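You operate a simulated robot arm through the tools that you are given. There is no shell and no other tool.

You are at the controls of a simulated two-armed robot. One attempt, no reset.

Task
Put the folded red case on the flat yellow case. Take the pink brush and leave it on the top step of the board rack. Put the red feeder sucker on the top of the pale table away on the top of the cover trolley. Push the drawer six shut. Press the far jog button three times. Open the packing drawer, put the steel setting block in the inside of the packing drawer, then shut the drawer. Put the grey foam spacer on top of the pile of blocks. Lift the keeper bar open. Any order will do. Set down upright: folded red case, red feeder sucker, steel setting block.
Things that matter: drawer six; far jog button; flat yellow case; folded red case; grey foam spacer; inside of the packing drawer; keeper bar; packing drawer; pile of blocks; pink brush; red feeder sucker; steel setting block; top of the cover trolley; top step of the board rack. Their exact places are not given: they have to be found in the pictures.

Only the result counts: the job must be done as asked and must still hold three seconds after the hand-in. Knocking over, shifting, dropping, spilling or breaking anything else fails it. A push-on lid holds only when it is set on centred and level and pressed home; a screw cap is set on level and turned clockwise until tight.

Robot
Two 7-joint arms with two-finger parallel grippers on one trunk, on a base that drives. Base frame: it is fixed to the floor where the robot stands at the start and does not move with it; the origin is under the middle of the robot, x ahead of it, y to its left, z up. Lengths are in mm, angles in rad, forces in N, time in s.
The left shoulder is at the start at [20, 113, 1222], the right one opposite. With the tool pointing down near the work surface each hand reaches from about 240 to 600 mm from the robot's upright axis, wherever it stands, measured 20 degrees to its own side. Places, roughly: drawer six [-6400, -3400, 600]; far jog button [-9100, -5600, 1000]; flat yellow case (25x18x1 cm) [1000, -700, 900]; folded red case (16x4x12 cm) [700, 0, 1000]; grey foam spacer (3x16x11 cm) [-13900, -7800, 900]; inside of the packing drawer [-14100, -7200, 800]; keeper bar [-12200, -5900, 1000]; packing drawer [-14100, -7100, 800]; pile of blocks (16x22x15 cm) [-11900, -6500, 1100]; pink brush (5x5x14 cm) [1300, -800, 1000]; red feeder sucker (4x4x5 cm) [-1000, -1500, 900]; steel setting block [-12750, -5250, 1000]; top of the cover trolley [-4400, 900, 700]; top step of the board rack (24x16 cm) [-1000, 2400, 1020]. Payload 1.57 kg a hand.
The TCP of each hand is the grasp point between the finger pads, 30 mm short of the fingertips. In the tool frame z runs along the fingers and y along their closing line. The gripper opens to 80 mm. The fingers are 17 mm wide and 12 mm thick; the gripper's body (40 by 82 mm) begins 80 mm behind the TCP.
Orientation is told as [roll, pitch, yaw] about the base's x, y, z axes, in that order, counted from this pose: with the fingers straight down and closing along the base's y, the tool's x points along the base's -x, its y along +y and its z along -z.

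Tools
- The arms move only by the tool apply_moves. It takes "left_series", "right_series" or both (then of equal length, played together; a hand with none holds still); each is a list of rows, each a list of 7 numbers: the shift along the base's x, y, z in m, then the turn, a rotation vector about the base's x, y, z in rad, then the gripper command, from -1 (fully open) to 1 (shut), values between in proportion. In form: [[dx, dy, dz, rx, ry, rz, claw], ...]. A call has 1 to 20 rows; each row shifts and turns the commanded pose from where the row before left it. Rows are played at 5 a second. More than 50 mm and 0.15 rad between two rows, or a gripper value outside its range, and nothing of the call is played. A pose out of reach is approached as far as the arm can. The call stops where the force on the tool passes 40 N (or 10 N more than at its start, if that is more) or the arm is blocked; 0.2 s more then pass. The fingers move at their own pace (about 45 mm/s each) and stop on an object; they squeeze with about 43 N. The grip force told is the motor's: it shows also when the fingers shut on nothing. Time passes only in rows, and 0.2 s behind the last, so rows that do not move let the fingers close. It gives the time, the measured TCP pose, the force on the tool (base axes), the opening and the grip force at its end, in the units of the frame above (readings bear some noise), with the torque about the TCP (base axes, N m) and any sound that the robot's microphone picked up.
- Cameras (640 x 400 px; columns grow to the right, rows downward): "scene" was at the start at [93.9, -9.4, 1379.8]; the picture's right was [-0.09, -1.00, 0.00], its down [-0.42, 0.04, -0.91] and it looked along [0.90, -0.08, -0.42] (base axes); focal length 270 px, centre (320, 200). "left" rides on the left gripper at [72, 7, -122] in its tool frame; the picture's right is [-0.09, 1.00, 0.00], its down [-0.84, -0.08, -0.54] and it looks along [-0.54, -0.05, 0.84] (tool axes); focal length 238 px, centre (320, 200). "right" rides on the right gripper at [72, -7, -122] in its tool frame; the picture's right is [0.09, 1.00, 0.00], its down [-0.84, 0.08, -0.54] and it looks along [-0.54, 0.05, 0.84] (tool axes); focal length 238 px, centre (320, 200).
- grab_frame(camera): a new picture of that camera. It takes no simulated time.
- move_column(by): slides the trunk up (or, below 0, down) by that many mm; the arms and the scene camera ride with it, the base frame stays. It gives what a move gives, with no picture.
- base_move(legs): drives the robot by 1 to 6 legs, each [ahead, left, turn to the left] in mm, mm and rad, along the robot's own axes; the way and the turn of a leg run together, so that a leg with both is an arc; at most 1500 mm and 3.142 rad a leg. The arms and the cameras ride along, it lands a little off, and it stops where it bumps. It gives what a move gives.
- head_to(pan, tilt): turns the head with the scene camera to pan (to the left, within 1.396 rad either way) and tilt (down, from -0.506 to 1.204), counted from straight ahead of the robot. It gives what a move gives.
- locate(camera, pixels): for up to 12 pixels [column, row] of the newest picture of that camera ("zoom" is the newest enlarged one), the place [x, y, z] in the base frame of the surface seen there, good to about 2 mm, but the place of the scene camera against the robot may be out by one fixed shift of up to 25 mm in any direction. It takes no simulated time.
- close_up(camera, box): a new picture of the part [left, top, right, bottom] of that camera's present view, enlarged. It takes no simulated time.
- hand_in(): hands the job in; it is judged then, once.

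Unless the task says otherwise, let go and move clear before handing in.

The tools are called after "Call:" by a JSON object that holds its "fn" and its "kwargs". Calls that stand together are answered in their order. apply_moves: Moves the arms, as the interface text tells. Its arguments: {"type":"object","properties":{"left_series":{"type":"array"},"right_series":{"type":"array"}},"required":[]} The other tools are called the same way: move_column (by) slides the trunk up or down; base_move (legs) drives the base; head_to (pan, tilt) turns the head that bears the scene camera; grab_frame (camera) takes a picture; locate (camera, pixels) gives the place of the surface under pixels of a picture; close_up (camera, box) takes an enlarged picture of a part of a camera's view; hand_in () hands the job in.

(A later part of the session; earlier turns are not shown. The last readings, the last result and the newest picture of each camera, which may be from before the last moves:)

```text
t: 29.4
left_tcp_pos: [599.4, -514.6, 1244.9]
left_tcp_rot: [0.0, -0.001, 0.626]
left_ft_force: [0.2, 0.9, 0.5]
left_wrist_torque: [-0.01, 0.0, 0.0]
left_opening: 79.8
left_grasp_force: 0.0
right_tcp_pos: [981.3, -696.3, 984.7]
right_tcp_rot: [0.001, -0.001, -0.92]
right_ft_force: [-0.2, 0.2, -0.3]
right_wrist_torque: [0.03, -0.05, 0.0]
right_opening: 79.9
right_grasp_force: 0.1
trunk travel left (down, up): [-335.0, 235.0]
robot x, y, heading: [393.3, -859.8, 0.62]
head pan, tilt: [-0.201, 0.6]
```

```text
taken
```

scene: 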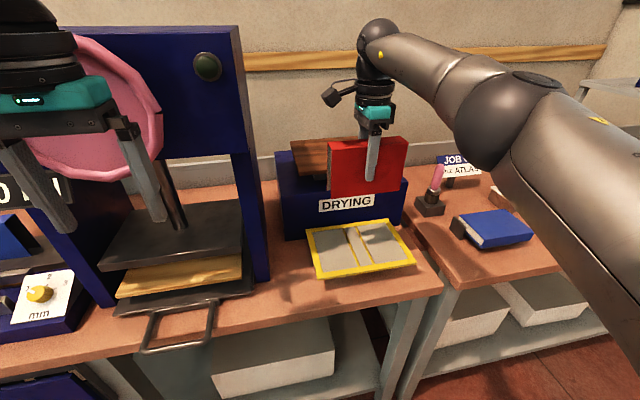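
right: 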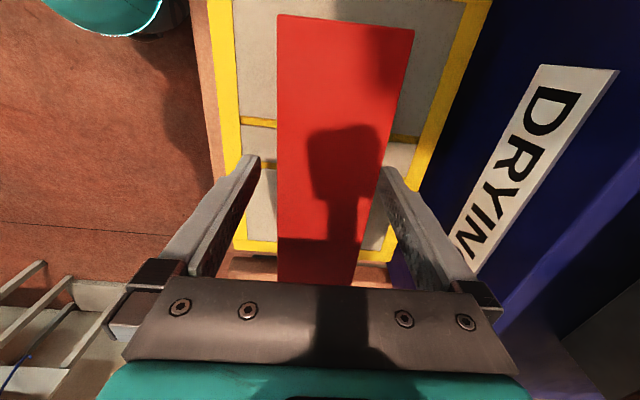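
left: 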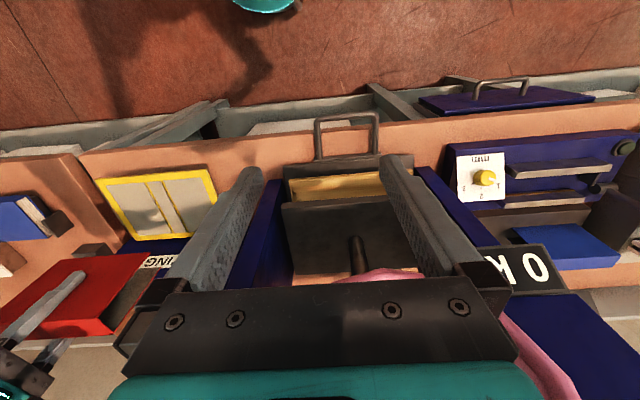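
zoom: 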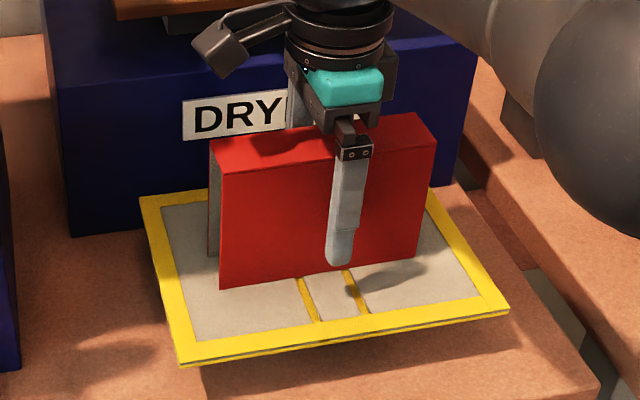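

The red case stands centred on the yellow one. I'll raise the hand clear above it.

Call:
{"fn": "apply_moves", "kwargs": {"right_series": [[0, 0, 0.02, 0, 0, 0, -1], [0, 0, 0.04, 0, 0, 0, -1], [0, 0, 0.04, 0, 0, 0, -1], [0, 0, 0.04, 0, 0, 0, -1], [0, 0, 0.04, 0, 0, 0, -1], [0, 0, 0.03, 0, 0, 0, -1]]}}

Call:
{"fn": "head_to", "kwargs": {"pan": -0.5, "tilt": 0.5}}

Call:
{"fn": "grab_frame", "kwargs": {"camera": "scene"}}

Call:
{"fn": "grab_frame", "kwargs": {"camera": "right"}}

```text
t: 30.9
left_tcp_pos: [597.4, -514.6, 1244.6]
left_tcp_rot: [0.001, 0.001, 0.624]
left_ft_force: [-0.4, -0.1, 0.3]
left_wrist_torque: [0.02, 0.03, 0.02]
left_opening: 80.1
left_grasp_force: 0.1
right_tcp_pos: [975.2, -699.2, 1195.8]
right_tcp_rot: [0.0, 0.0, -0.919]
right_ft_force: [0.3, 0.3, 0.6]
right_wrist_torque: [-0.01, 0.02, -0.03]
right_opening: 80.1
right_grasp_force: 0.1
trunk travel left (down, up): [-335.0, 235.0]
robot x, y, heading: [388.3, -860.2, 0.625]
head pan, tilt: [-0.201, 0.6]
```

```text
t: 31.6
left_tcp_pos: [599.7, -515.1, 1244.3]
left_tcp_rot: [0.0, -0.001, 0.624]
left_ft_force: [-0.3, -0.5, 0.0]
left_wrist_torque: [0.03, 0.0, -0.01]
left_opening: 79.7
left_grasp_force: 0.1
right_tcp_pos: [977.3, -698.4, 1194.9]
right_tcp_rot: [0.0, 0.0, -0.919]
right_ft_force: [0.0, -0.1, -0.2]
right_wrist_torque: [-0.01, 0.01, 0.03]
right_opening: 79.8
right_grasp_force: 0.1
trunk travel left (down, up): [-335.0, 235.0]
robot x, y, heading: [390.4, -856.7, 0.623]
head pan, tilt: [-0.499, 0.499]
```

```text
taken
```

scene: 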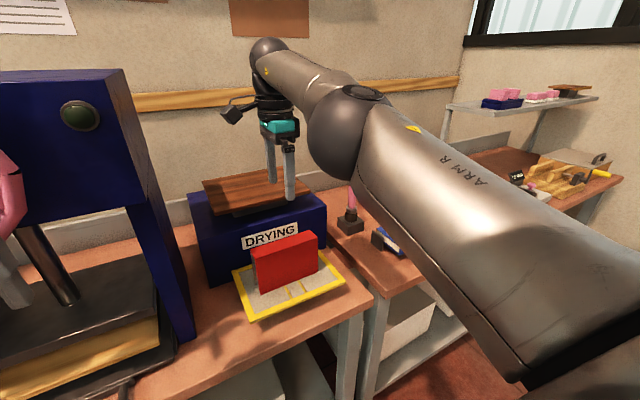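

```text
taken
```

right: 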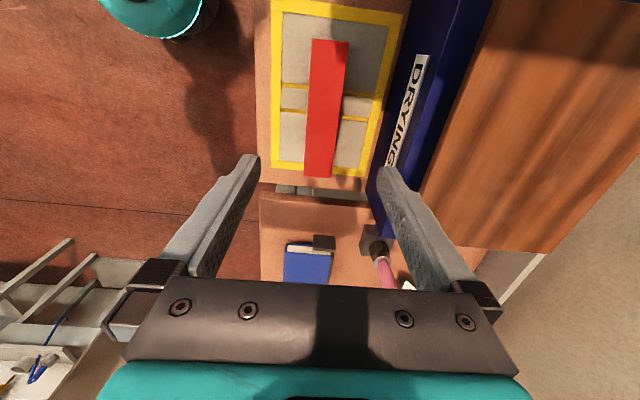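

The red case stands well on the yellow one. Next I'll zoom on the pink brush at (352,205) in the scene.

Call:
{"fn": "close_up", "kwargs": {"camera": "scene", "box": [310, 170, 420, 260]}}

Call:
{"fn": "locate", "kwargs": {"camera": "scene", "pixels": [[350, 192], [352, 205], [352, 222], [347, 230], [362, 228], [349, 213], [310, 215], [272, 200], [326, 210], [295, 180], [380, 238]]}}

Call:
{"fn": "locate", "kwargs": {"camera": "right", "pixels": [[378, 248], [385, 270], [368, 240], [382, 280], [300, 260], [327, 243]]}}

```text
4.44 times, centred on (365, 215) of scene
```

zoom: 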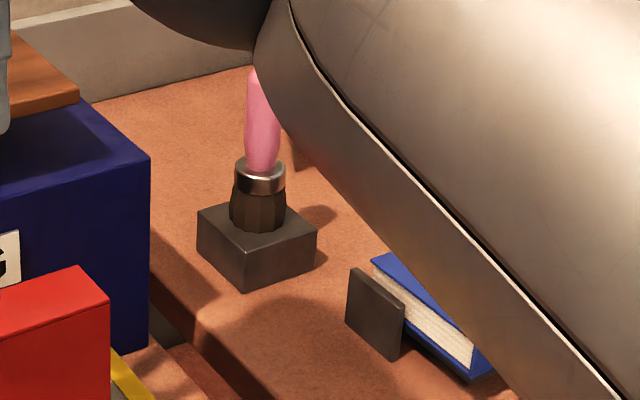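

```text
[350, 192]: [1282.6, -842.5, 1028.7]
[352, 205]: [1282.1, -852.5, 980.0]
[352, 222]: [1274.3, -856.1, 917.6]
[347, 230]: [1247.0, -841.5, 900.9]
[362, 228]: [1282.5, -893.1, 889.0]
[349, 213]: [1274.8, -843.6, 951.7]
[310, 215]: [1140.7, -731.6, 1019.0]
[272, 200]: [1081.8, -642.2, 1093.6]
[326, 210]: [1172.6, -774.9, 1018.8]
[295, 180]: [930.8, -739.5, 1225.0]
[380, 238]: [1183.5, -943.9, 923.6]
```

```text
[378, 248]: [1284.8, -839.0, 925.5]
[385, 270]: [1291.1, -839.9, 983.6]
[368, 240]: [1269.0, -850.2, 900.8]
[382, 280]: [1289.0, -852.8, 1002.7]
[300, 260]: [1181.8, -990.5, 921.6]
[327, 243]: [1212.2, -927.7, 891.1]
```

The brush stands bristles-down on a small block with its axis near (1300,-847) and its pink handle at z≈945–1025. I'll slide right 312 mm and then forward 180 mm to bring it under the right hand.

Call:
{"fn": "base_move", "kwargs": {"legs": [[0, -312, 0], [170, 0, 0]]}}

Call:
{"fn": "grab_frame", "kwargs": {"camera": "scene"}}

Call:
{"fn": "grab_frame", "kwargs": {"camera": "right"}}

```text
t: 34.8
left_tcp_pos: [918.1, -666.7, 1245.1]
left_tcp_rot: [0.0, 0.0, 0.627]
left_ft_force: [0.0, 0.0, 0.3]
left_wrist_torque: [-0.02, 0.02, -0.03]
left_opening: 80.2
left_grasp_force: 0.2
right_tcp_pos: [1295.5, -849.4, 1194.6]
right_tcp_rot: [0.0, 0.001, -0.917]
right_ft_force: [-0.1, 0.4, 1.0]
right_wrist_torque: [0.03, 0.0, -0.03]
right_opening: 80.1
right_grasp_force: 0.0
trunk travel left (down, up): [-335.0, 235.0]
robot x, y, heading: [708.8, -1014.2, 0.625]
head pan, tilt: [-0.499, 0.499]
```

```text
taken
```

scene: 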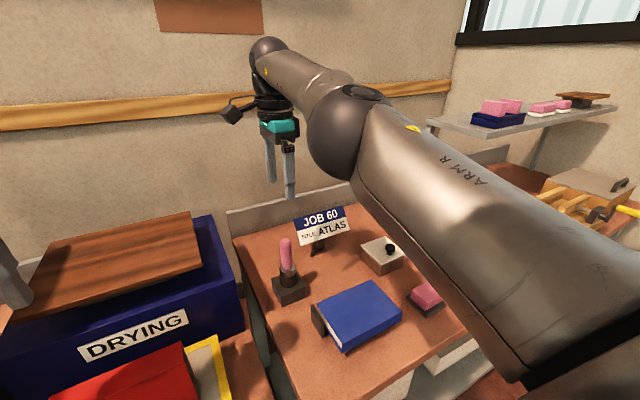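

```text
taken
```

right: 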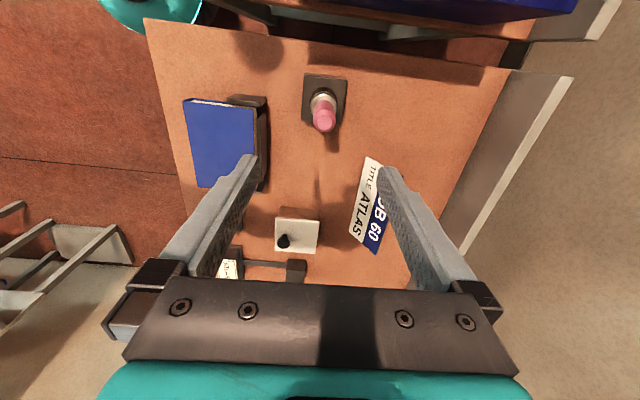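

The brush shows at (322,115) in the right view. I'll locate it and the JOB 60 sign.

Call:
{"fn": "locate", "kwargs": {"camera": "right", "pixels": [[323, 112], [324, 122], [321, 102], [322, 96], [308, 80], [345, 82], [308, 122], [343, 122], [372, 165], [350, 235], [380, 240]]}}

Call:
{"fn": "close_up", "kwargs": {"camera": "right", "box": [280, 60, 400, 150]}}

```text
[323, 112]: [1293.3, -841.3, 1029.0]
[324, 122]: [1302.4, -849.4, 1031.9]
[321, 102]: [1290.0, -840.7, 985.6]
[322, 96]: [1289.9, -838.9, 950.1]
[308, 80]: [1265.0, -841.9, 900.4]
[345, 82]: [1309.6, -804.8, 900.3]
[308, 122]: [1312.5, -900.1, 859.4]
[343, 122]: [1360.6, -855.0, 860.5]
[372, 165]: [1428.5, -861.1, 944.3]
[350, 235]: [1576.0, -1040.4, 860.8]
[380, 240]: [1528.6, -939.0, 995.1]
```

```text
4.44 times, centred on (340, 105) of right
```

zoom: 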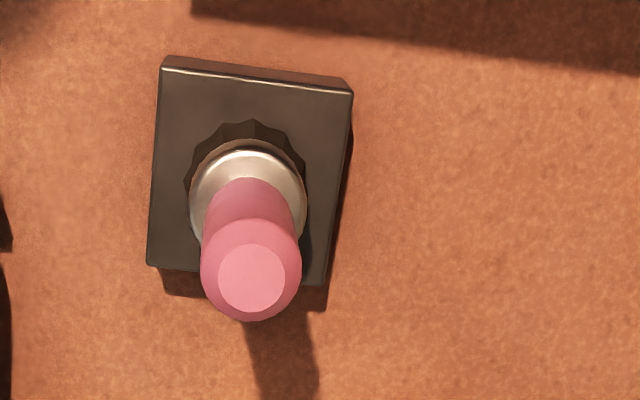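

The brush axis is at about (1301,-850), top at z 1033. I'll align and descend with open fingers to z≈992, then grip.

Call:
{"fn": "apply_moves", "kwargs": {"right_series": [[0.005, -0.001, -0.03, 0, 0, 0, -1], [0, 0, -0.04, 0, 0, 0, -1], [0, 0, -0.04, 0, 0, 0, -1], [0, 0, -0.04, 0, 0, 0, -1], [0, 0, -0.03, 0, 0, 0, -1], [0, 0, -0.022, 0, 0, 0, -1]]}}

Call:
{"fn": "grab_frame", "kwargs": {"camera": "right"}}

Call:
{"fn": "close_up", "kwargs": {"camera": "scene", "box": [200, 160, 400, 320]}}

```text
t: 36.2
left_tcp_pos: [916.8, -668.0, 1245.0]
left_tcp_rot: [0.001, 0.0, 0.625]
left_ft_force: [-0.2, -1.0, 0.1]
left_wrist_torque: [-0.01, -0.01, 0.03]
left_opening: 80.2
left_grasp_force: 0.0
right_tcp_pos: [1300.8, -852.1, 994.0]
right_tcp_rot: [0.002, 0.001, -0.918]
right_ft_force: [-0.3, -0.8, 1.2]
right_wrist_torque: [0.04, 0.03, 0.01]
right_opening: 80.3
right_grasp_force: 0.1
trunk travel left (down, up): [-335.0, 235.0]
robot x, y, heading: [708.8, -1010.8, 0.625]
head pan, tilt: [-0.499, 0.499]
```

```text
taken
```

right: 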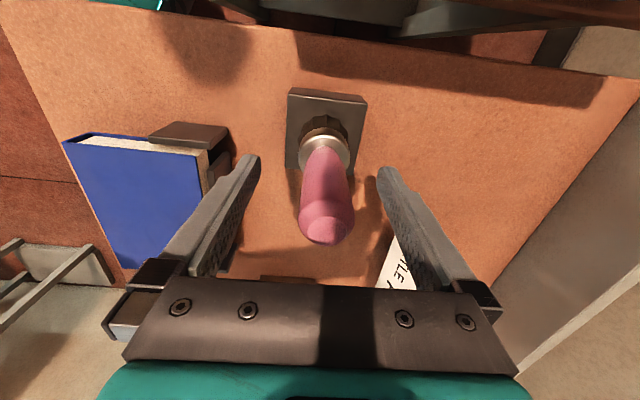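

```text
2.50 times, centred on (300, 240) of scene
```

zoom: 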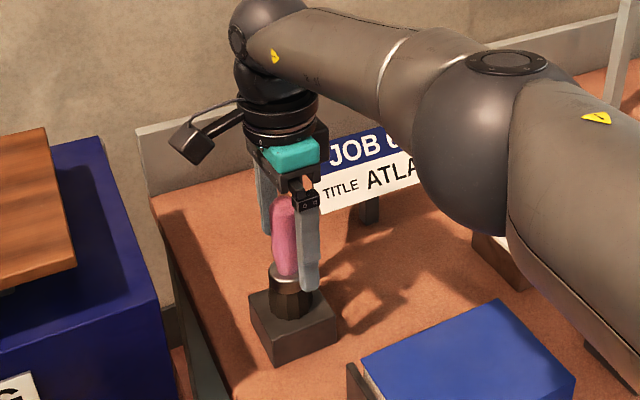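

The pink handle is between the fingers. I'll close the grip and check.

Call:
{"fn": "apply_moves", "kwargs": {"right_series": [[0, 0, 0, 0, 0, 0, 1], [0, 0, 0, 0, 0, 0, 1], [0, 0, 0, 0, 0, 0, 1], [0, 0, 0, 0, 0, 0, 1], [0, 0, 0, 0, 0, 0, 1], [0, 0, 0, 0, 0, 0, 1]]}}

Call:
{"fn": "close_up", "kwargs": {"camera": "scene", "box": [200, 160, 400, 320]}}

```text
t: 37.6
left_tcp_pos: [917.4, -668.4, 1245.6]
left_tcp_rot: [0.0, 0.001, 0.626]
left_ft_force: [0.0, -1.4, -0.3]
left_wrist_torque: [0.03, 0.0, -0.03]
left_opening: 79.9
left_grasp_force: 0.1
right_tcp_pos: [1300.5, -852.2, 994.3]
right_tcp_rot: [0.003, 0.0, -0.918]
right_ft_force: [-0.4, 0.7, 0.3]
right_wrist_torque: [0.01, -0.01, 0.02]
right_opening: 26.8
right_grasp_force: 37.8
trunk travel left (down, up): [-335.0, 235.0]
robot x, y, heading: [704.2, -1014.9, 0.625]
head pan, tilt: [-0.499, 0.499]
```

```text
2.50 times, centred on (300, 240) of scene
```

zoom: 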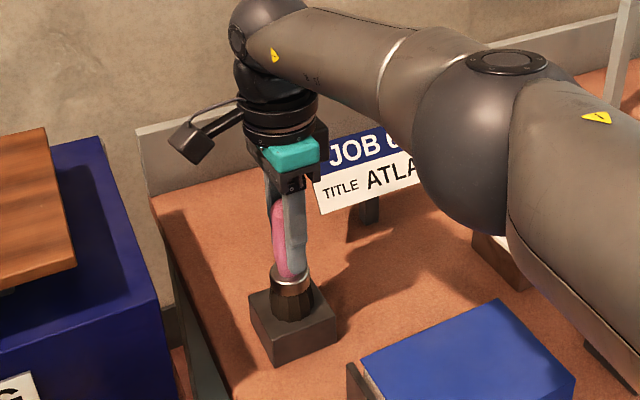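

The brush is gripped at 26.8 mm. I'll lift it straight up well above everything nearby.

Call:
{"fn": "apply_moves", "kwargs": {"right_series": [[0, 0, 0.015, 0, 0, 0, 1], [0, 0, 0.03, 0, 0, 0, 1], [0, 0, 0.04, 0, 0, 0, 1], [0, 0, 0.04, 0, 0, 0, 1], [0, 0, 0.04, 0, 0, 0, 1], [0, 0, 0.04, 0, 0, 0, 1], [0, 0, 0.02, 0, 0, 0, 1]]}}

Call:
{"fn": "grab_frame", "kwargs": {"camera": "scene"}}

```text
t: 39.2
left_tcp_pos: [917.7, -668.6, 1246.2]
left_tcp_rot: [-0.001, 0.0, 0.627]
left_ft_force: [-0.4, -0.6, -0.2]
left_wrist_torque: [0.05, -0.04, -0.04]
left_opening: 80.1
left_grasp_force: 0.0
right_tcp_pos: [1292.3, -860.0, 1219.1]
right_tcp_rot: [0.002, -0.001, -0.918]
right_ft_force: [-0.1, -0.1, -0.3]
right_wrist_torque: [0.0, -0.06, 0.02]
right_opening: 26.8
right_grasp_force: 37.5
right hand out of reach, approached as far as the arm can: row 6, 7
trunk travel left (down, up): [-335.0, 235.0]
robot x, y, heading: [711.0, -1011.9, 0.627]
head pan, tilt: [-0.499, 0.499]
```

```text
taken
```

scene: 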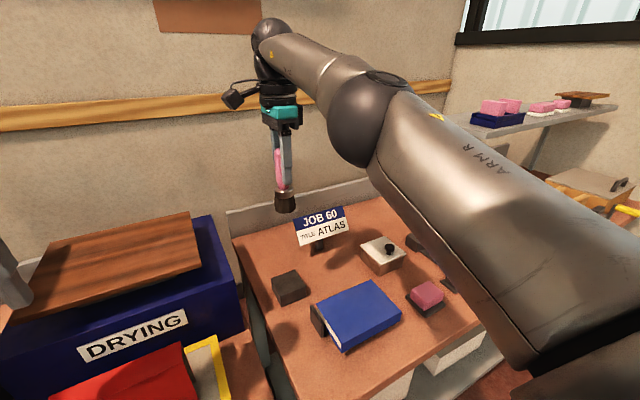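

The brush is out of its holder and held. I'll back 450 mm away from the bench, then look left along the way to the board rack.

Call:
{"fn": "base_move", "kwargs": {"legs": [[-450, 0, 0]]}}

Call:
{"fn": "head_to", "kwargs": {"pan": 1.2, "tilt": 0.3}}

Call:
{"fn": "grab_frame", "kwargs": {"camera": "scene"}}

```text
t: 41.9
left_tcp_pos: [556.7, -928.5, 1245.3]
left_tcp_rot: [0.0, 0.001, 0.629]
left_ft_force: [-0.7, 0.3, 0.6]
left_wrist_torque: [0.02, -0.02, 0.04]
left_opening: 79.7
left_grasp_force: 0.1
right_tcp_pos: [932.0, -1117.0, 1219.3]
right_tcp_rot: [-0.001, 0.0, -0.916]
right_ft_force: [-0.8, -0.4, -0.6]
right_wrist_torque: [-0.03, 0.0, 0.02]
right_opening: 26.7
right_grasp_force: 37.3
trunk travel left (down, up): [-335.0, 235.0]
robot x, y, heading: [351.9, -1274.2, 0.628]
head pan, tilt: [-0.499, 0.499]
```

```text
t: 43.6
left_tcp_pos: [558.0, -927.1, 1244.6]
left_tcp_rot: [0.0, 0.0, 0.628]
left_ft_force: [0.1, 0.0, 0.1]
left_wrist_torque: [0.0, 0.0, -0.01]
left_opening: 80.1
left_grasp_force: 0.1
right_tcp_pos: [932.4, -1116.5, 1219.6]
right_tcp_rot: [0.002, 0.001, -0.915]
right_ft_force: [-0.4, -1.1, -1.4]
right_wrist_torque: [0.03, 0.0, 0.01]
right_opening: 26.7
right_grasp_force: 37.4
trunk travel left (down, up): [-335.0, 235.0]
robot x, y, heading: [352.8, -1270.7, 0.629]
head pan, tilt: [1.201, 0.3]
```

```text
taken
```

scene: 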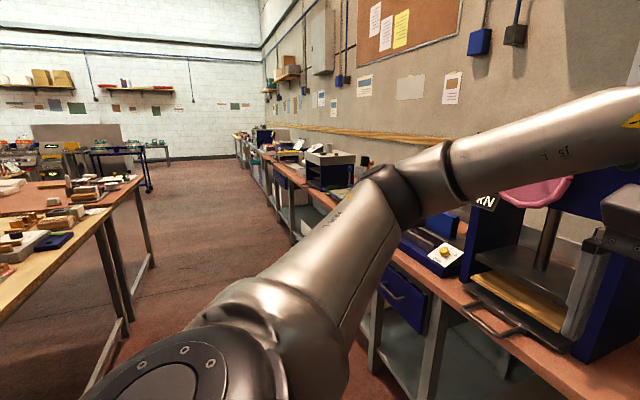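

A long bench runs on along the wall to the right and tables stand to the left, with an aisle between. I'll measure the aisle's edges.

Call:
{"fn": "locate", "kwargs": {"camera": "scene", "pixels": [[108, 211], [140, 178], [128, 322], [155, 265], [40, 252], [250, 160], [285, 180], [330, 160], [200, 200], [150, 185], [60, 200], [300, 235]]}}

Call:
{"fn": "close_up", "kwargs": {"camera": "scene", "box": [200, 100, 400, 220]}}

Call:
{"fn": "close_up", "kwargs": {"camera": "scene", "box": [0, 120, 180, 260]}}

```text
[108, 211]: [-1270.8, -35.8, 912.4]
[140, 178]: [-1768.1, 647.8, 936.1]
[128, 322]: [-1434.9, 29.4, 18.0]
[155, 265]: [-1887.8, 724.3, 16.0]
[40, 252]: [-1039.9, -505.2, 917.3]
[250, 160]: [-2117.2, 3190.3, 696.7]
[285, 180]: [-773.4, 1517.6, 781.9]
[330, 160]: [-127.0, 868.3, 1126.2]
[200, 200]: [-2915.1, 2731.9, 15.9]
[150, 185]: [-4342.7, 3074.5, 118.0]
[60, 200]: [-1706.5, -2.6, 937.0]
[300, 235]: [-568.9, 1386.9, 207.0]
```

```text
3.20 times, centred on (300, 160) of scene
```

zoom: 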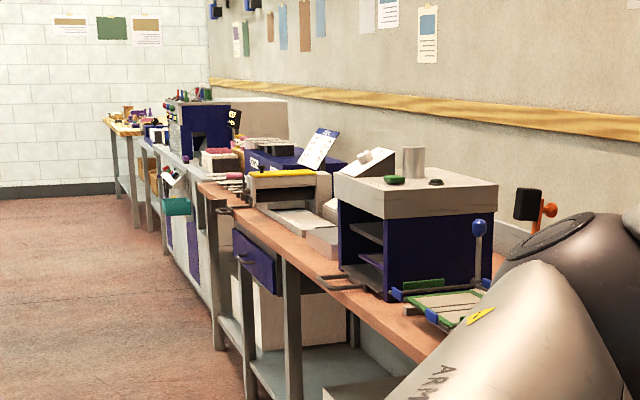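

```text
2.86 times, centred on (90, 190) of scene
```

zoom: 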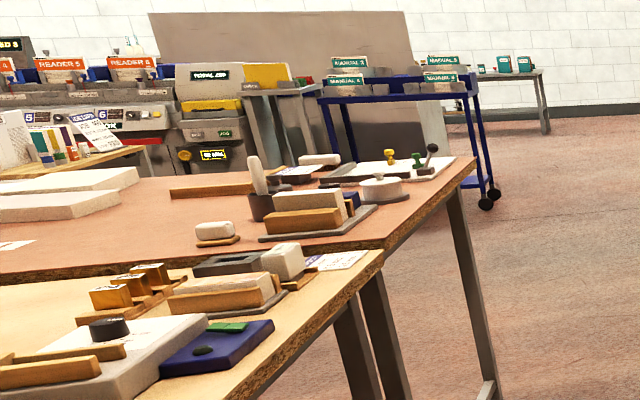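

The aisle between the bench (n'≈291) and the tables (n'≈-1058) is about 1.35 m wide and I'm in the middle. I'll drive left along it by 2.9 m.

Call:
{"fn": "base_move", "kwargs": {"legs": [[0, 1500, -0.012], [0, 1400, 0]]}}

Call:
{"fn": "head_to", "kwargs": {"pan": 0.3, "tilt": 0.4}}

Call:
{"fn": "grab_frame", "kwargs": {"camera": "scene"}}

```text
t: 57.6
left_tcp_pos: [-1141.9, 1427.1, 1244.6]
left_tcp_rot: [0.001, -0.001, 0.628]
left_ft_force: [1.1, -0.3, -0.4]
left_wrist_torque: [0.0, -0.01, 0.01]
left_opening: 80.0
left_grasp_force: 0.1
right_tcp_pos: [-768.5, 1237.1, 1219.2]
right_tcp_rot: [-0.001, 0.0, -0.916]
right_ft_force: [0.0, 0.0, -0.4]
right_wrist_torque: [0.01, -0.02, -0.01]
right_opening: 26.5
right_grasp_force: 37.7
trunk travel left (down, up): [-335.0, 235.0]
robot x, y, heading: [-1349.6, 1083.0, 0.633]
head pan, tilt: [1.201, 0.3]
```

```text
t: 58.9
left_tcp_pos: [-1142.2, 1426.1, 1246.4]
left_tcp_rot: [-0.001, 0.0, 0.627]
left_ft_force: [-0.5, -0.1, 0.5]
left_wrist_torque: [-0.02, 0.01, 0.0]
left_opening: 79.7
left_grasp_force: 0.0
right_tcp_pos: [-767.5, 1236.3, 1218.8]
right_tcp_rot: [0.001, 0.0, -0.916]
right_ft_force: [-0.1, 0.8, -1.5]
right_wrist_torque: [-0.05, 0.0, 0.0]
right_opening: 26.6
right_grasp_force: 37.7
trunk travel left (down, up): [-335.0, 235.0]
robot x, y, heading: [-1347.2, 1079.0, 0.633]
head pan, tilt: [0.3, 0.4]
```

```text
taken
```

scene: 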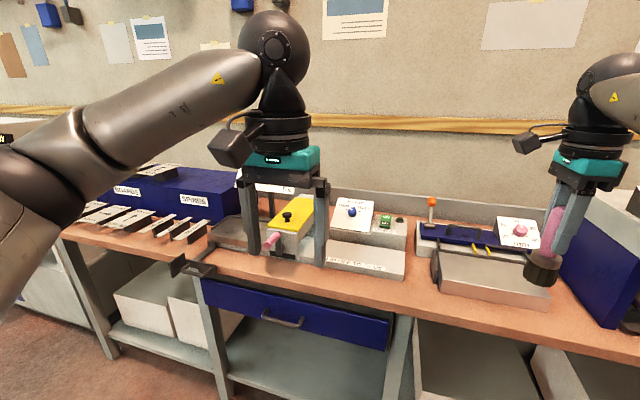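

I see a blue stepped rack labelled BOARDS / SPINES at (160,190). I'll look left to see it better.

Call:
{"fn": "head_to", "kwargs": {"pan": 0.75, "tilt": 0.35}}

Call:
{"fn": "grab_frame", "kwargs": {"camera": "scene"}}

Call:
{"fn": "close_up", "kwargs": {"camera": "scene", "box": [180, 130, 480, 290]}}

```text
t: 59.8
left_tcp_pos: [-1142.5, 1426.9, 1245.0]
left_tcp_rot: [0.0, 0.001, 0.628]
left_ft_force: [-0.1, -0.3, 0.0]
left_wrist_torque: [0.01, 0.0, 0.0]
left_opening: 80.1
left_grasp_force: 0.1
right_tcp_pos: [-767.5, 1236.0, 1219.0]
right_tcp_rot: [0.0, 0.0, -0.917]
right_ft_force: [0.0, 0.0, -1.8]
right_wrist_torque: [0.03, -0.01, 0.02]
right_opening: 26.6
right_grasp_force: 37.8
trunk travel left (down, up): [-335.0, 235.0]
robot x, y, heading: [-1347.6, 1079.2, 0.628]
head pan, tilt: [0.75, 0.351]
```

```text
taken
```

scene: 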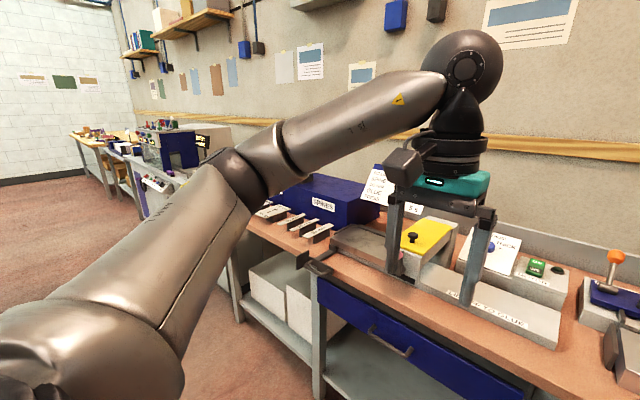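

```text
2.13 times, centred on (330, 210) of scene
```

zoom: 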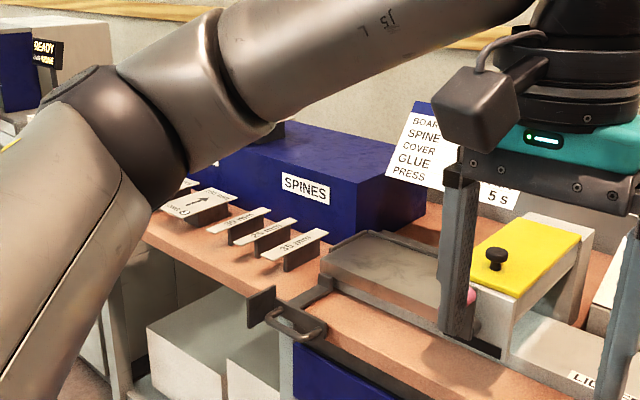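

The rack lies farther left. I'll drive left another 900 mm and face it.

Call:
{"fn": "base_move", "kwargs": {"legs": [[0, 900, -0.012]]}}

Call:
{"fn": "head_to", "kwargs": {"pan": 0.0, "tilt": 0.45}}

Call:
{"fn": "grab_frame", "kwargs": {"camera": "scene"}}

```text
t: 64.5
left_tcp_pos: [-1667.5, 2159.5, 1244.2]
left_tcp_rot: [0.001, 0.0, 0.622]
left_ft_force: [0.2, 0.2, -1.0]
left_wrist_torque: [0.0, 0.0, -0.01]
left_opening: 80.0
left_grasp_force: 0.2
right_tcp_pos: [-1294.1, 1966.0, 1219.3]
right_tcp_rot: [0.0, -0.001, -0.926]
right_ft_force: [0.7, 0.2, -1.2]
right_wrist_torque: [0.0, -0.04, 0.01]
right_opening: 27.0
right_grasp_force: 37.3
trunk travel left (down, up): [-335.0, 235.0]
robot x, y, heading: [-1878.0, 1816.5, 0.618]
head pan, tilt: [0.75, 0.351]
```

```text
t: 65.6
left_tcp_pos: [-1666.9, 2158.4, 1245.4]
left_tcp_rot: [0.0, -0.001, 0.618]
left_ft_force: [-0.3, 0.4, -0.7]
left_wrist_torque: [-0.01, 0.01, 0.03]
left_opening: 80.0
left_grasp_force: 0.0
right_tcp_pos: [-1293.9, 1966.6, 1219.5]
right_tcp_rot: [0.0, 0.0, -0.927]
right_ft_force: [0.2, 0.6, -0.6]
right_wrist_torque: [-0.02, 0.02, 0.0]
right_opening: 26.7
right_grasp_force: 37.6
trunk travel left (down, up): [-335.0, 235.0]
robot x, y, heading: [-1873.3, 1818.3, 0.621]
head pan, tilt: [0.0, 0.45]
```

```text
taken
```

scene: 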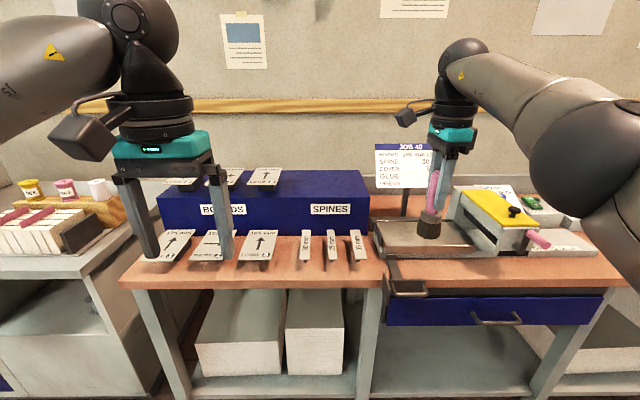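

The rack's blue top is free on its right half at about (320,190). I'll zoom and locate its edges.

Call:
{"fn": "close_up", "kwargs": {"camera": "scene", "box": [150, 150, 390, 270]}}

Call:
{"fn": "locate", "kwargs": {"camera": "scene", "pixels": [[320, 190], [285, 200], [362, 200], [358, 173], [285, 174], [266, 172], [262, 185], [240, 172], [330, 209], [245, 200], [366, 230], [310, 225]]}}

```text
2.67 times, centred on (270, 210) of scene
```

zoom: 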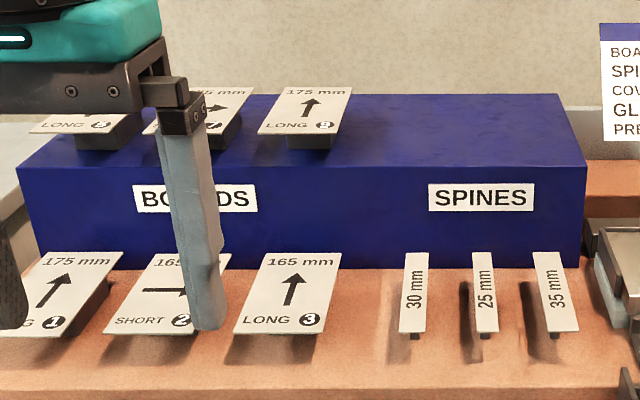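

```text
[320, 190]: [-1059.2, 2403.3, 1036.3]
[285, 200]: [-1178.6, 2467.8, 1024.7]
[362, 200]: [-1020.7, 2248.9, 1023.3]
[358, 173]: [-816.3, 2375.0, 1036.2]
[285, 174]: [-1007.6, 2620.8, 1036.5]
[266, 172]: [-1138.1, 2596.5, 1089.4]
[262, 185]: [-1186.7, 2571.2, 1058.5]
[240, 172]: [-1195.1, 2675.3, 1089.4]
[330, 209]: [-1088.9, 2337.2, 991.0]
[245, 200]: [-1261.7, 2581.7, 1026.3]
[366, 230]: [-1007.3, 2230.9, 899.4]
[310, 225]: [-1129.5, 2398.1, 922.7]
```

The rack top is at z≈1020 with its free right half centred near (-1000,2405). I'll drive left 185 mm and forward 480 mm so the brush hangs over it.

Call:
{"fn": "base_move", "kwargs": {"legs": [[0, 185, -0.004], [480, 0, 0]]}}

Call:
{"fn": "grab_frame", "kwargs": {"camera": "scene"}}

Call:
{"fn": "grab_frame", "kwargs": {"camera": "right"}}

```text
t: 69.6
left_tcp_pos: [-1384.9, 2585.6, 1245.5]
left_tcp_rot: [0.0, 0.0, 0.616]
left_ft_force: [-0.2, -0.2, 0.1]
left_wrist_torque: [-0.04, 0.04, 0.03]
left_opening: 79.9
left_grasp_force: 0.1
right_tcp_pos: [-1011.7, 2392.1, 1219.0]
right_tcp_rot: [0.001, -0.001, -0.927]
right_ft_force: [-0.3, 0.6, -1.9]
right_wrist_torque: [-0.01, 0.0, -0.01]
right_opening: 26.7
right_grasp_force: 37.6
trunk travel left (down, up): [-335.0, 235.0]
robot x, y, heading: [-1595.8, 2244.7, 0.613]
head pan, tilt: [0.0, 0.45]
```

```text
taken
```

scene: 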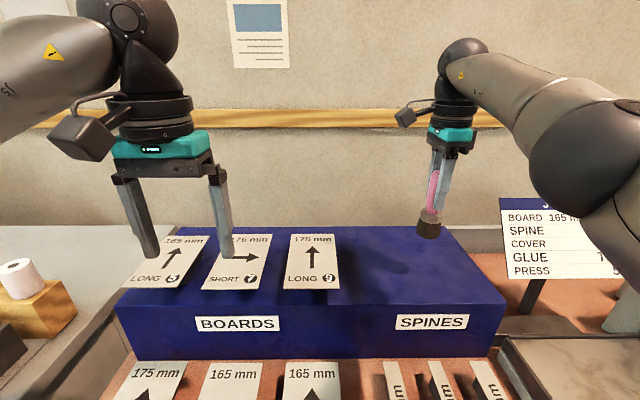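

```text
taken
```

right: 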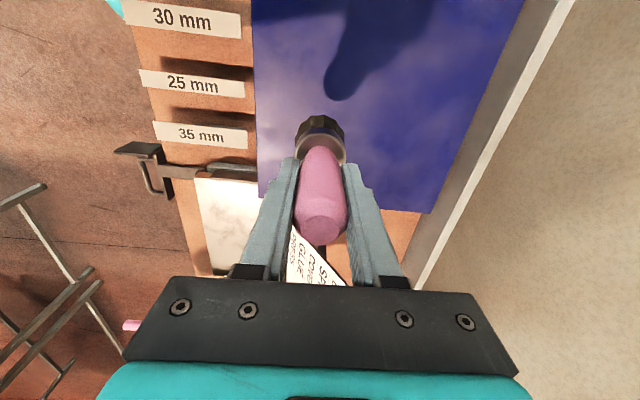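

The brush hangs above the rack's free right half. I'll measure the top's corners from here.

Call:
{"fn": "locate", "kwargs": {"camera": "scene", "pixels": [[450, 231], [497, 298], [345, 231], [345, 298], [400, 265], [340, 288], [335, 240], [430, 280]]}}

Call:
{"fn": "locate", "kwargs": {"camera": "right", "pixels": [[262, 190], [425, 208], [260, 20], [515, 20], [380, 140]]}}

```text
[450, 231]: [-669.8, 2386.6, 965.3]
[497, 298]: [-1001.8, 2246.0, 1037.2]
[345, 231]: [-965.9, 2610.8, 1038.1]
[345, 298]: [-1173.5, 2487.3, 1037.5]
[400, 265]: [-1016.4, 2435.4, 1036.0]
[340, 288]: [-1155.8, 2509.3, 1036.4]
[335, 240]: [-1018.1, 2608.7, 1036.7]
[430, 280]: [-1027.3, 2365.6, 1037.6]
```

```text
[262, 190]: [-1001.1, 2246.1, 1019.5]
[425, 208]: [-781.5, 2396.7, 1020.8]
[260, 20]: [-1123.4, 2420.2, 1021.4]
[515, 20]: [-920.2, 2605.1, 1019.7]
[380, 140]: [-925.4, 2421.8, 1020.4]
```

The top is at z=1020 with the free part centred near (-980,2440). I'll shift the hand a little further in and lower the brush to just above the surface.

Call:
{"fn": "apply_moves", "kwargs": {"right_series": [[0.0, 0.0, -0.03, 0, 0, 0, 1], [0.007, 0.01, -0.03, 0, 0, 0, 1], [0.007, 0.01, -0.02, 0, 0, 0, 1], [0.006, 0.008, -0.012, 0, 0, 0, 1]]}}

Call:
{"fn": "close_up", "kwargs": {"camera": "scene", "box": [340, 150, 520, 310]}}

```text
t: 70.6
left_tcp_pos: [-1384.7, 2585.4, 1244.0]
left_tcp_rot: [0.002, -0.002, 0.618]
left_ft_force: [0.4, 0.1, 0.3]
left_wrist_torque: [-0.02, 0.01, 0.03]
left_opening: 79.9
left_grasp_force: 0.0
right_tcp_pos: [-1005.1, 2412.0, 1126.3]
right_tcp_rot: [0.0, 0.001, -0.926]
right_ft_force: [0.1, -0.2, -0.8]
right_wrist_torque: [-0.02, 0.03, 0.02]
right_opening: 26.8
right_grasp_force: 37.5
right hand out of reach, approached as far as the arm can: row 3, 4
trunk travel left (down, up): [-335.0, 235.0]
robot x, y, heading: [-1590.8, 2244.2, 0.619]
head pan, tilt: [0.0, 0.45]
```

```text
2.50 times, centred on (430, 230) of scene
```

zoom: 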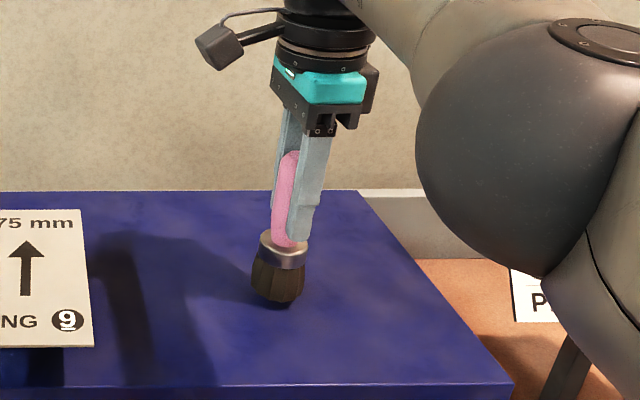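

The hand is near its reach limit but the brush is well over the free area. I'll lower it gently to contact.

Call:
{"fn": "apply_moves", "kwargs": {"right_series": [[0, 0, -0.004, 0, 0, 0, 1], [0, 0, -0.003, 0, 0, 0, 1], [0, 0, -0.002, 0, 0, 0, 1]]}}

```text
t: 71.4
left_tcp_pos: [-1385.5, 2585.1, 1244.6]
left_tcp_rot: [0.0, 0.002, 0.618]
left_ft_force: [-1.0, -0.4, 0.3]
left_wrist_torque: [0.0, 0.01, -0.01]
left_opening: 79.9
left_grasp_force: 0.1
right_tcp_pos: [-1003.1, 2410.5, 1116.3]
right_tcp_rot: [0.0, 0.0, -0.928]
right_ft_force: [-0.6, 0.4, -0.8]
right_wrist_torque: [-0.04, 0.0, -0.03]
right_opening: 26.7
right_grasp_force: 37.4
trunk travel left (down, up): [-335.0, 235.0]
robot x, y, heading: [-1591.6, 2240.3, 0.617]
head pan, tilt: [0.0, 0.45]
```

Call:
{"fn": "apply_moves", "kwargs": {"right_series": [[0, 0, -0.001, 0, 0, 0, 1], [0, 0, -0.001, 0, 0, 0, 1], [0, 0, -0.001, 0, 0, 0, 1]]}}

```text
t: 72.2
left_tcp_pos: [-1384.8, 2586.0, 1245.6]
left_tcp_rot: [-0.001, 0.001, 0.618]
left_ft_force: [0.1, -0.1, 0.2]
left_wrist_torque: [-0.03, 0.04, -0.01]
left_opening: 80.1
left_grasp_force: 0.0
right_tcp_pos: [-1004.5, 2411.8, 1114.8]
right_tcp_rot: [0.0, 0.0, -0.927]
right_ft_force: [0.3, 0.5, -0.8]
right_wrist_torque: [-0.04, -0.02, 0.02]
right_opening: 26.8
right_grasp_force: 37.6
trunk travel left (down, up): [-335.0, 235.0]
robot x, y, heading: [-1593.7, 2241.4, 0.612]
head pan, tilt: [0.0, 0.45]
```

Call:
{"fn": "apply_moves", "kwargs": {"right_series": [[0, 0, -0.001, 0, 0, 0, 1], [0, 0, -0.001, 0, 0, 0, 1]]}}

```text
t: 72.8
left_tcp_pos: [-1386.3, 2584.9, 1245.3]
left_tcp_rot: [-0.001, 0.0, 0.619]
left_ft_force: [0.8, 0.7, 0.1]
left_wrist_torque: [0.01, 0.0, -0.01]
left_opening: 79.9
left_grasp_force: 0.1
right_tcp_pos: [-1004.7, 2411.5, 1114.3]
right_tcp_rot: [0.003, 0.0, -0.928]
right_ft_force: [0.3, -0.2, 11.8]
right_wrist_torque: [-0.13, 0.06, -0.01]
right_opening: 26.9
right_grasp_force: 37.2
trunk travel left (down, up): [-335.0, 235.0]
robot x, y, heading: [-1592.9, 2243.9, 0.62]
head pan, tilt: [0.0, 0.45]
```

Contact is firm (11.8 N). I'll ease up 0.7 mm, then open the fingers.

Call:
{"fn": "apply_moves", "kwargs": {"right_series": [[0, 0, 0.0007, 0, 0, 0, 1], [0, 0, 0, 0, 0, 0, 0.4], [0, 0, 0, 0, 0, 0, 0], [0, 0, 0, 0, 0, 0, -1], [0, 0, 0, 0, 0, 0, -1], [0, 0, 0, 0, 0, 0, -1]]}}

Call:
{"fn": "close_up", "kwargs": {"camera": "scene", "box": [340, 150, 520, 310]}}

Call:
{"fn": "grab_frame", "kwargs": {"camera": "right"}}

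```text
t: 74.2
left_tcp_pos: [-1385.5, 2585.8, 1244.1]
left_tcp_rot: [-0.001, -0.001, 0.619]
left_ft_force: [-0.1, -0.6, 0.7]
left_wrist_torque: [0.01, 0.01, 0.01]
left_opening: 80.3
left_grasp_force: 0.0
right_tcp_pos: [-1002.9, 2413.0, 1112.9]
right_tcp_rot: [0.001, 0.0, -0.927]
right_ft_force: [0.4, 0.3, 0.1]
right_wrist_torque: [0.0, 0.04, 0.01]
right_opening: 80.0
right_grasp_force: 0.1
trunk travel left (down, up): [-335.0, 235.0]
robot x, y, heading: [-1593.5, 2246.4, 0.617]
head pan, tilt: [0.0, 0.45]
```

```text
2.50 times, centred on (430, 230) of scene
```

zoom: 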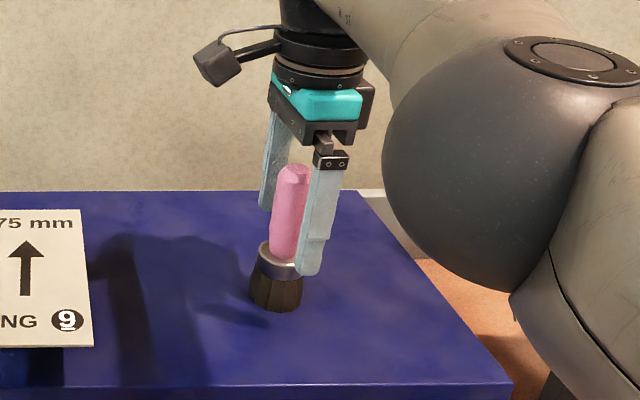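

```text
taken
```

right: 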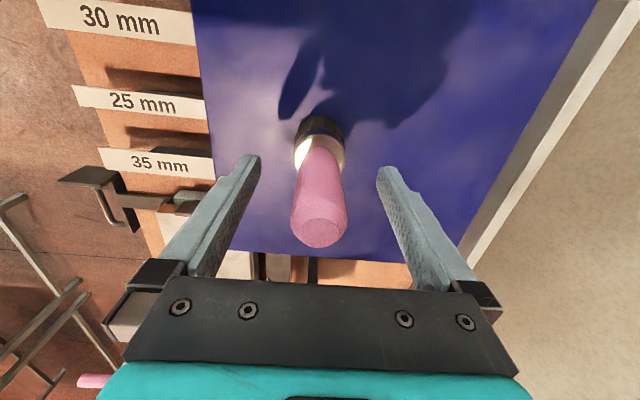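

The brush stands freely on the rack's top step. I'll raise the hand clear.

Call:
{"fn": "apply_moves", "kwargs": {"right_series": [[0, 0, 0.03, 0, 0, 0, -1], [0, 0, 0.03, 0, 0, 0, -1], [0, 0, 0.03, 0, 0, 0, -1], [-0.01, -0.007, 0.02, 0, 0, 0, -1], [-0.02, -0.014, 0.0, 0, 0, 0, -1]]}}

Call:
{"fn": "grab_frame", "kwargs": {"camera": "scene"}}

```text
t: 75.4
left_tcp_pos: [-1384.2, 2583.3, 1245.1]
left_tcp_rot: [-0.001, 0.001, 0.616]
left_ft_force: [0.9, -1.1, 0.2]
left_wrist_torque: [0.02, -0.03, 0.01]
left_opening: 79.9
left_grasp_force: 0.0
right_tcp_pos: [-1045.5, 2380.8, 1223.9]
right_tcp_rot: [0.0, 0.002, -0.931]
right_ft_force: [-0.9, -0.1, -0.4]
right_wrist_torque: [0.04, 0.0, -0.02]
right_opening: 80.0
right_grasp_force: 0.2
right hand out of reach, approached as far as the arm can: row 2, 3
trunk travel left (down, up): [-335.0, 235.0]
robot x, y, heading: [-1595.2, 2240.5, 0.617]
head pan, tilt: [0.0, 0.45]
```

```text
taken
```

scene: 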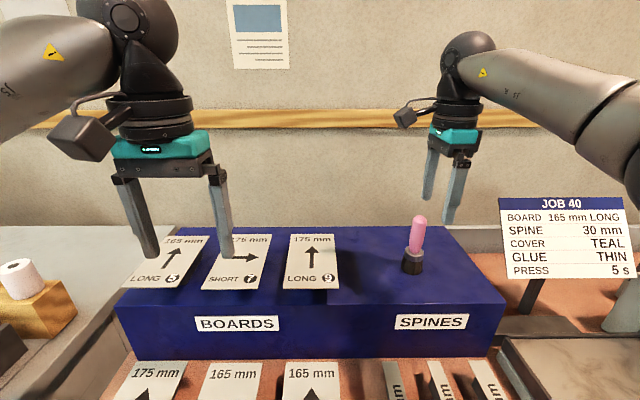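

The brush is done. I'll fold the right hand back toward the body, then back off and turn toward the pale table.

Call:
{"fn": "apply_moves", "kwargs": {"right_series": [[-0.0143, -0.0035, 0.003, 0, 0, 0.14, -1], [-0.0143, -0.0035, 0.003, 0, 0, 0.14, -1], [-0.0143, -0.0035, 0.003, 0, 0, 0.14, -1], [-0.0143, -0.0035, 0.003, 0, 0, 0.14, -1], [-0.0143, -0.0035, 0.003, 0, 0, 0.14, -1], [-0.0143, -0.0035, 0.003, 0, 0, 0.14, -1], [-0.0143, -0.0035, 0.003, 0, 0, 0.14, -1], [-0.0143, -0.0035, 0.003, 0, 0, 0.14, -1], [-0.0143, -0.0035, 0.003, 0, 0, 0.14, -1], [-0.0143, -0.0035, 0.003, 0, 0, 0.14, -1], [-0.0143, -0.0035, 0.003, 0, 0, 0.14, -1]]}}

Call:
{"fn": "base_move", "kwargs": {"legs": [[-400, 0, 0]]}}

Call:
{"fn": "head_to", "kwargs": {"pan": -1.35, "tilt": 0.35}}

Call:
{"fn": "grab_frame", "kwargs": {"camera": "scene"}}

```text
t: 77.8
left_tcp_pos: [-1385.0, 2585.5, 1246.1]
left_tcp_rot: [0.0, 0.001, 0.618]
left_ft_force: [-0.4, -0.2, 0.1]
left_wrist_torque: [-0.03, -0.04, -0.01]
left_opening: 80.1
left_grasp_force: 0.2
right_tcp_pos: [-1203.9, 2343.3, 1256.3]
right_tcp_rot: [-0.001, -0.001, 0.615]
right_ft_force: [-0.8, -0.5, 0.7]
right_wrist_torque: [0.0, -0.01, -0.01]
right_opening: 80.1
right_grasp_force: 0.1
trunk travel left (down, up): [-335.0, 235.0]
robot x, y, heading: [-1592.2, 2245.5, 0.615]
head pan, tilt: [0.0, 0.45]
```

```text
t: 80.3
left_tcp_pos: [-1708.5, 2356.9, 1244.9]
left_tcp_rot: [0.001, 0.0, 0.619]
left_ft_force: [-0.6, -0.7, -0.4]
left_wrist_torque: [0.07, -0.01, 0.0]
left_opening: 79.9
left_grasp_force: 0.0
right_tcp_pos: [-1524.2, 2114.7, 1256.6]
right_tcp_rot: [0.0, 0.0, 0.616]
right_ft_force: [0.9, 0.0, -1.0]
right_wrist_torque: [-0.02, -0.01, 0.0]
right_opening: 80.1
right_grasp_force: 0.1
trunk travel left (down, up): [-335.0, 235.0]
robot x, y, heading: [-1920.5, 2016.0, 0.615]
head pan, tilt: [0.0, 0.45]
```

```text
t: 81.8
left_tcp_pos: [-1708.4, 2357.2, 1245.0]
left_tcp_rot: [-0.001, 0.001, 0.619]
left_ft_force: [-0.4, 0.2, -0.1]
left_wrist_torque: [0.0, 0.01, 0.03]
left_opening: 80.1
left_grasp_force: 0.0
right_tcp_pos: [-1525.0, 2115.4, 1256.3]
right_tcp_rot: [-0.002, -0.001, 0.616]
right_ft_force: [0.0, -0.4, -0.8]
right_wrist_torque: [0.0, -0.01, -0.01]
right_opening: 80.2
right_grasp_force: 0.0
trunk travel left (down, up): [-335.0, 235.0]
robot x, y, heading: [-1917.9, 2011.8, 0.616]
head pan, tilt: [-1.349, 0.351]
```

```text
taken
```

scene: 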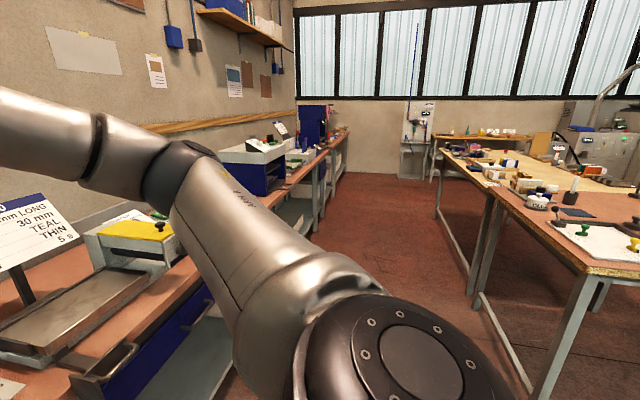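

The aisle runs back toward the window with the tables on the other side. I'll turn right to face down the aisle and look at the tables.

Call:
{"fn": "base_move", "kwargs": {"legs": [[0, 0, -1.571]]}}

Call:
{"fn": "head_to", "kwargs": {"pan": -0.5, "tilt": 0.3}}

Call:
{"fn": "grab_frame", "kwargs": {"camera": "scene"}}

```text
t: 86.0
left_tcp_pos: [-1575.2, 1805.0, 1245.2]
left_tcp_rot: [-0.001, 0.001, -0.954]
left_ft_force: [0.1, -0.3, -0.6]
left_wrist_torque: [0.02, 0.03, 0.0]
left_opening: 79.9
left_grasp_force: 0.1
right_tcp_pos: [-1817.9, 1622.0, 1256.3]
right_tcp_rot: [-0.001, -0.001, -0.958]
right_ft_force: [-0.5, -0.5, 0.6]
right_wrist_torque: [-0.02, -0.02, -0.01]
right_opening: 80.2
right_grasp_force: 0.0
trunk travel left (down, up): [-335.0, 235.0]
robot x, y, heading: [-1915.2, 2016.3, -0.952]
head pan, tilt: [-1.349, 0.351]
```

```text
t: 87.2
left_tcp_pos: [-1575.2, 1805.4, 1245.4]
left_tcp_rot: [-0.001, 0.001, -0.953]
left_ft_force: [-0.3, -1.0, -0.4]
left_wrist_torque: [0.01, -0.01, -0.01]
left_opening: 80.0
left_grasp_force: 0.2
right_tcp_pos: [-1817.5, 1621.3, 1256.6]
right_tcp_rot: [-0.001, -0.002, -0.958]
right_ft_force: [-0.7, -0.5, -0.1]
right_wrist_torque: [0.01, -0.01, -0.02]
right_opening: 80.0
right_grasp_force: 0.1
trunk travel left (down, up): [-335.0, 235.0]
robot x, y, heading: [-1915.8, 2016.2, -0.954]
head pan, tilt: [-0.499, 0.3]
```

```text
taken
```

scene: 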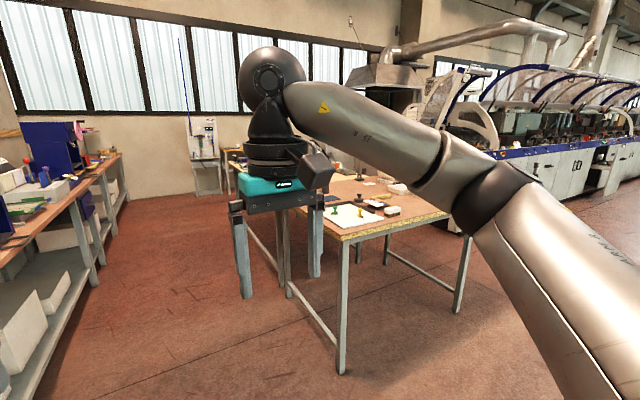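

The tables are on the right with clear floor in the aisle. I'll drive 3 m down the aisle and then look right.

Call:
{"fn": "base_move", "kwargs": {"legs": [[1500, 0, 0], [1500, 0, 0]]}}

Call:
{"fn": "head_to", "kwargs": {"pan": -1.0, "tilt": 0.4}}

Call:
{"fn": "grab_frame", "kwargs": {"camera": "scene"}}

```text
t: 101.6
left_tcp_pos: [134.4, -661.2, 1245.4]
left_tcp_rot: [0.0, -0.003, -0.974]
left_ft_force: [0.5, 0.3, 0.0]
left_wrist_torque: [0.02, 0.02, 0.0]
left_opening: 80.2
left_grasp_force: 0.1
right_tcp_pos: [-111.7, -838.9, 1256.1]
right_tcp_rot: [0.0, 0.0, -0.979]
right_ft_force: [0.2, 0.3, -0.9]
right_wrist_torque: [0.03, 0.0, 0.0]
right_opening: 79.8
right_grasp_force: 0.1
trunk travel left (down, up): [-335.0, 235.0]
robot x, y, heading: [-202.5, -444.5, -0.972]
head pan, tilt: [-0.499, 0.3]
```

```text
t: 102.5
left_tcp_pos: [133.9, -660.1, 1245.6]
left_tcp_rot: [-0.001, 0.0, -0.975]
left_ft_force: [0.8, -0.4, 0.5]
left_wrist_torque: [0.0, -0.01, -0.01]
left_opening: 80.0
left_grasp_force: 0.0
right_tcp_pos: [-110.8, -838.2, 1256.5]
right_tcp_rot: [0.001, 0.0, -0.98]
right_ft_force: [-0.1, -0.6, 0.1]
right_wrist_torque: [0.0, 0.0, -0.04]
right_opening: 80.0
right_grasp_force: 0.1
trunk travel left (down, up): [-335.0, 235.0]
robot x, y, heading: [-199.8, -441.1, -0.98]
head pan, tilt: [-1.0, 0.4]
```

```text
taken
```

scene: 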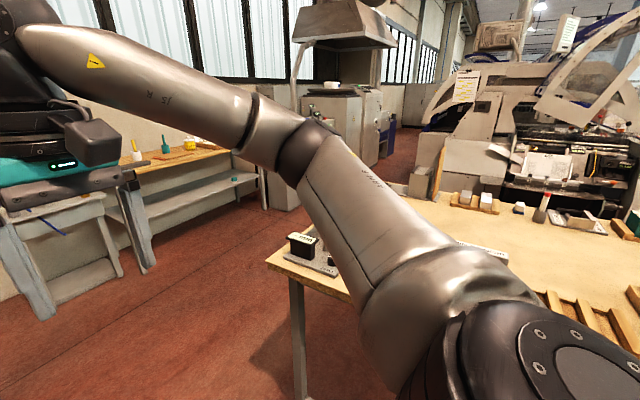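

The pale table is at right. I'll turn to face it and slide along.

Call:
{"fn": "base_move", "kwargs": {"legs": [[0, 0, -1.546], [0, 300, 0]]}}

Call:
{"fn": "head_to", "kwargs": {"pan": 0.0, "tilt": 0.4}}

Call:
{"fn": "grab_frame", "kwargs": {"camera": "scene"}}

```text
t: 108.4
left_tcp_pos: [-233.4, -1031.7, 1244.4]
left_tcp_rot: [-0.004, 0.001, -2.515]
left_ft_force: [-0.8, 0.2, 0.8]
left_wrist_torque: [0.03, 0.01, -0.02]
left_opening: 79.9
left_grasp_force: 0.0
right_tcp_pos: [-418.0, -791.5, 1257.1]
right_tcp_rot: [-0.001, -0.001, -2.521]
right_ft_force: [-0.3, 0.0, 0.2]
right_wrist_torque: [0.02, 0.04, 0.02]
right_opening: 80.1
right_grasp_force: 0.0
trunk travel left (down, up): [-335.0, 235.0]
robot x, y, heading: [-25.3, -690.5, -2.513]
head pan, tilt: [-1.0, 0.4]
```

```text
t: 109.6
left_tcp_pos: [-234.0, -1031.8, 1244.4]
left_tcp_rot: [0.0, 0.0, -2.516]
left_ft_force: [-0.2, 0.6, 0.1]
left_wrist_torque: [-0.01, 0.0, 0.01]
left_opening: 79.7
left_grasp_force: 0.1
right_tcp_pos: [-418.6, -791.0, 1256.1]
right_tcp_rot: [0.0, 0.0, -2.522]
right_ft_force: [-0.2, -0.4, 0.4]
right_wrist_torque: [0.03, 0.04, 0.0]
right_opening: 80.0
right_grasp_force: 0.1
trunk travel left (down, up): [-335.0, 235.0]
robot x, y, heading: [-25.1, -685.0, -2.519]
head pan, tilt: [0.0, 0.4]
```

```text
taken
```

scene: 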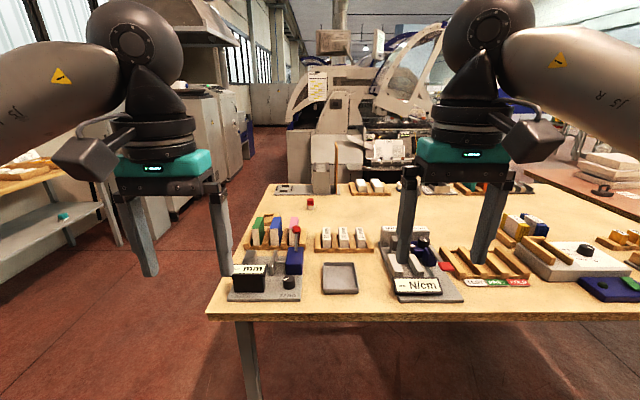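

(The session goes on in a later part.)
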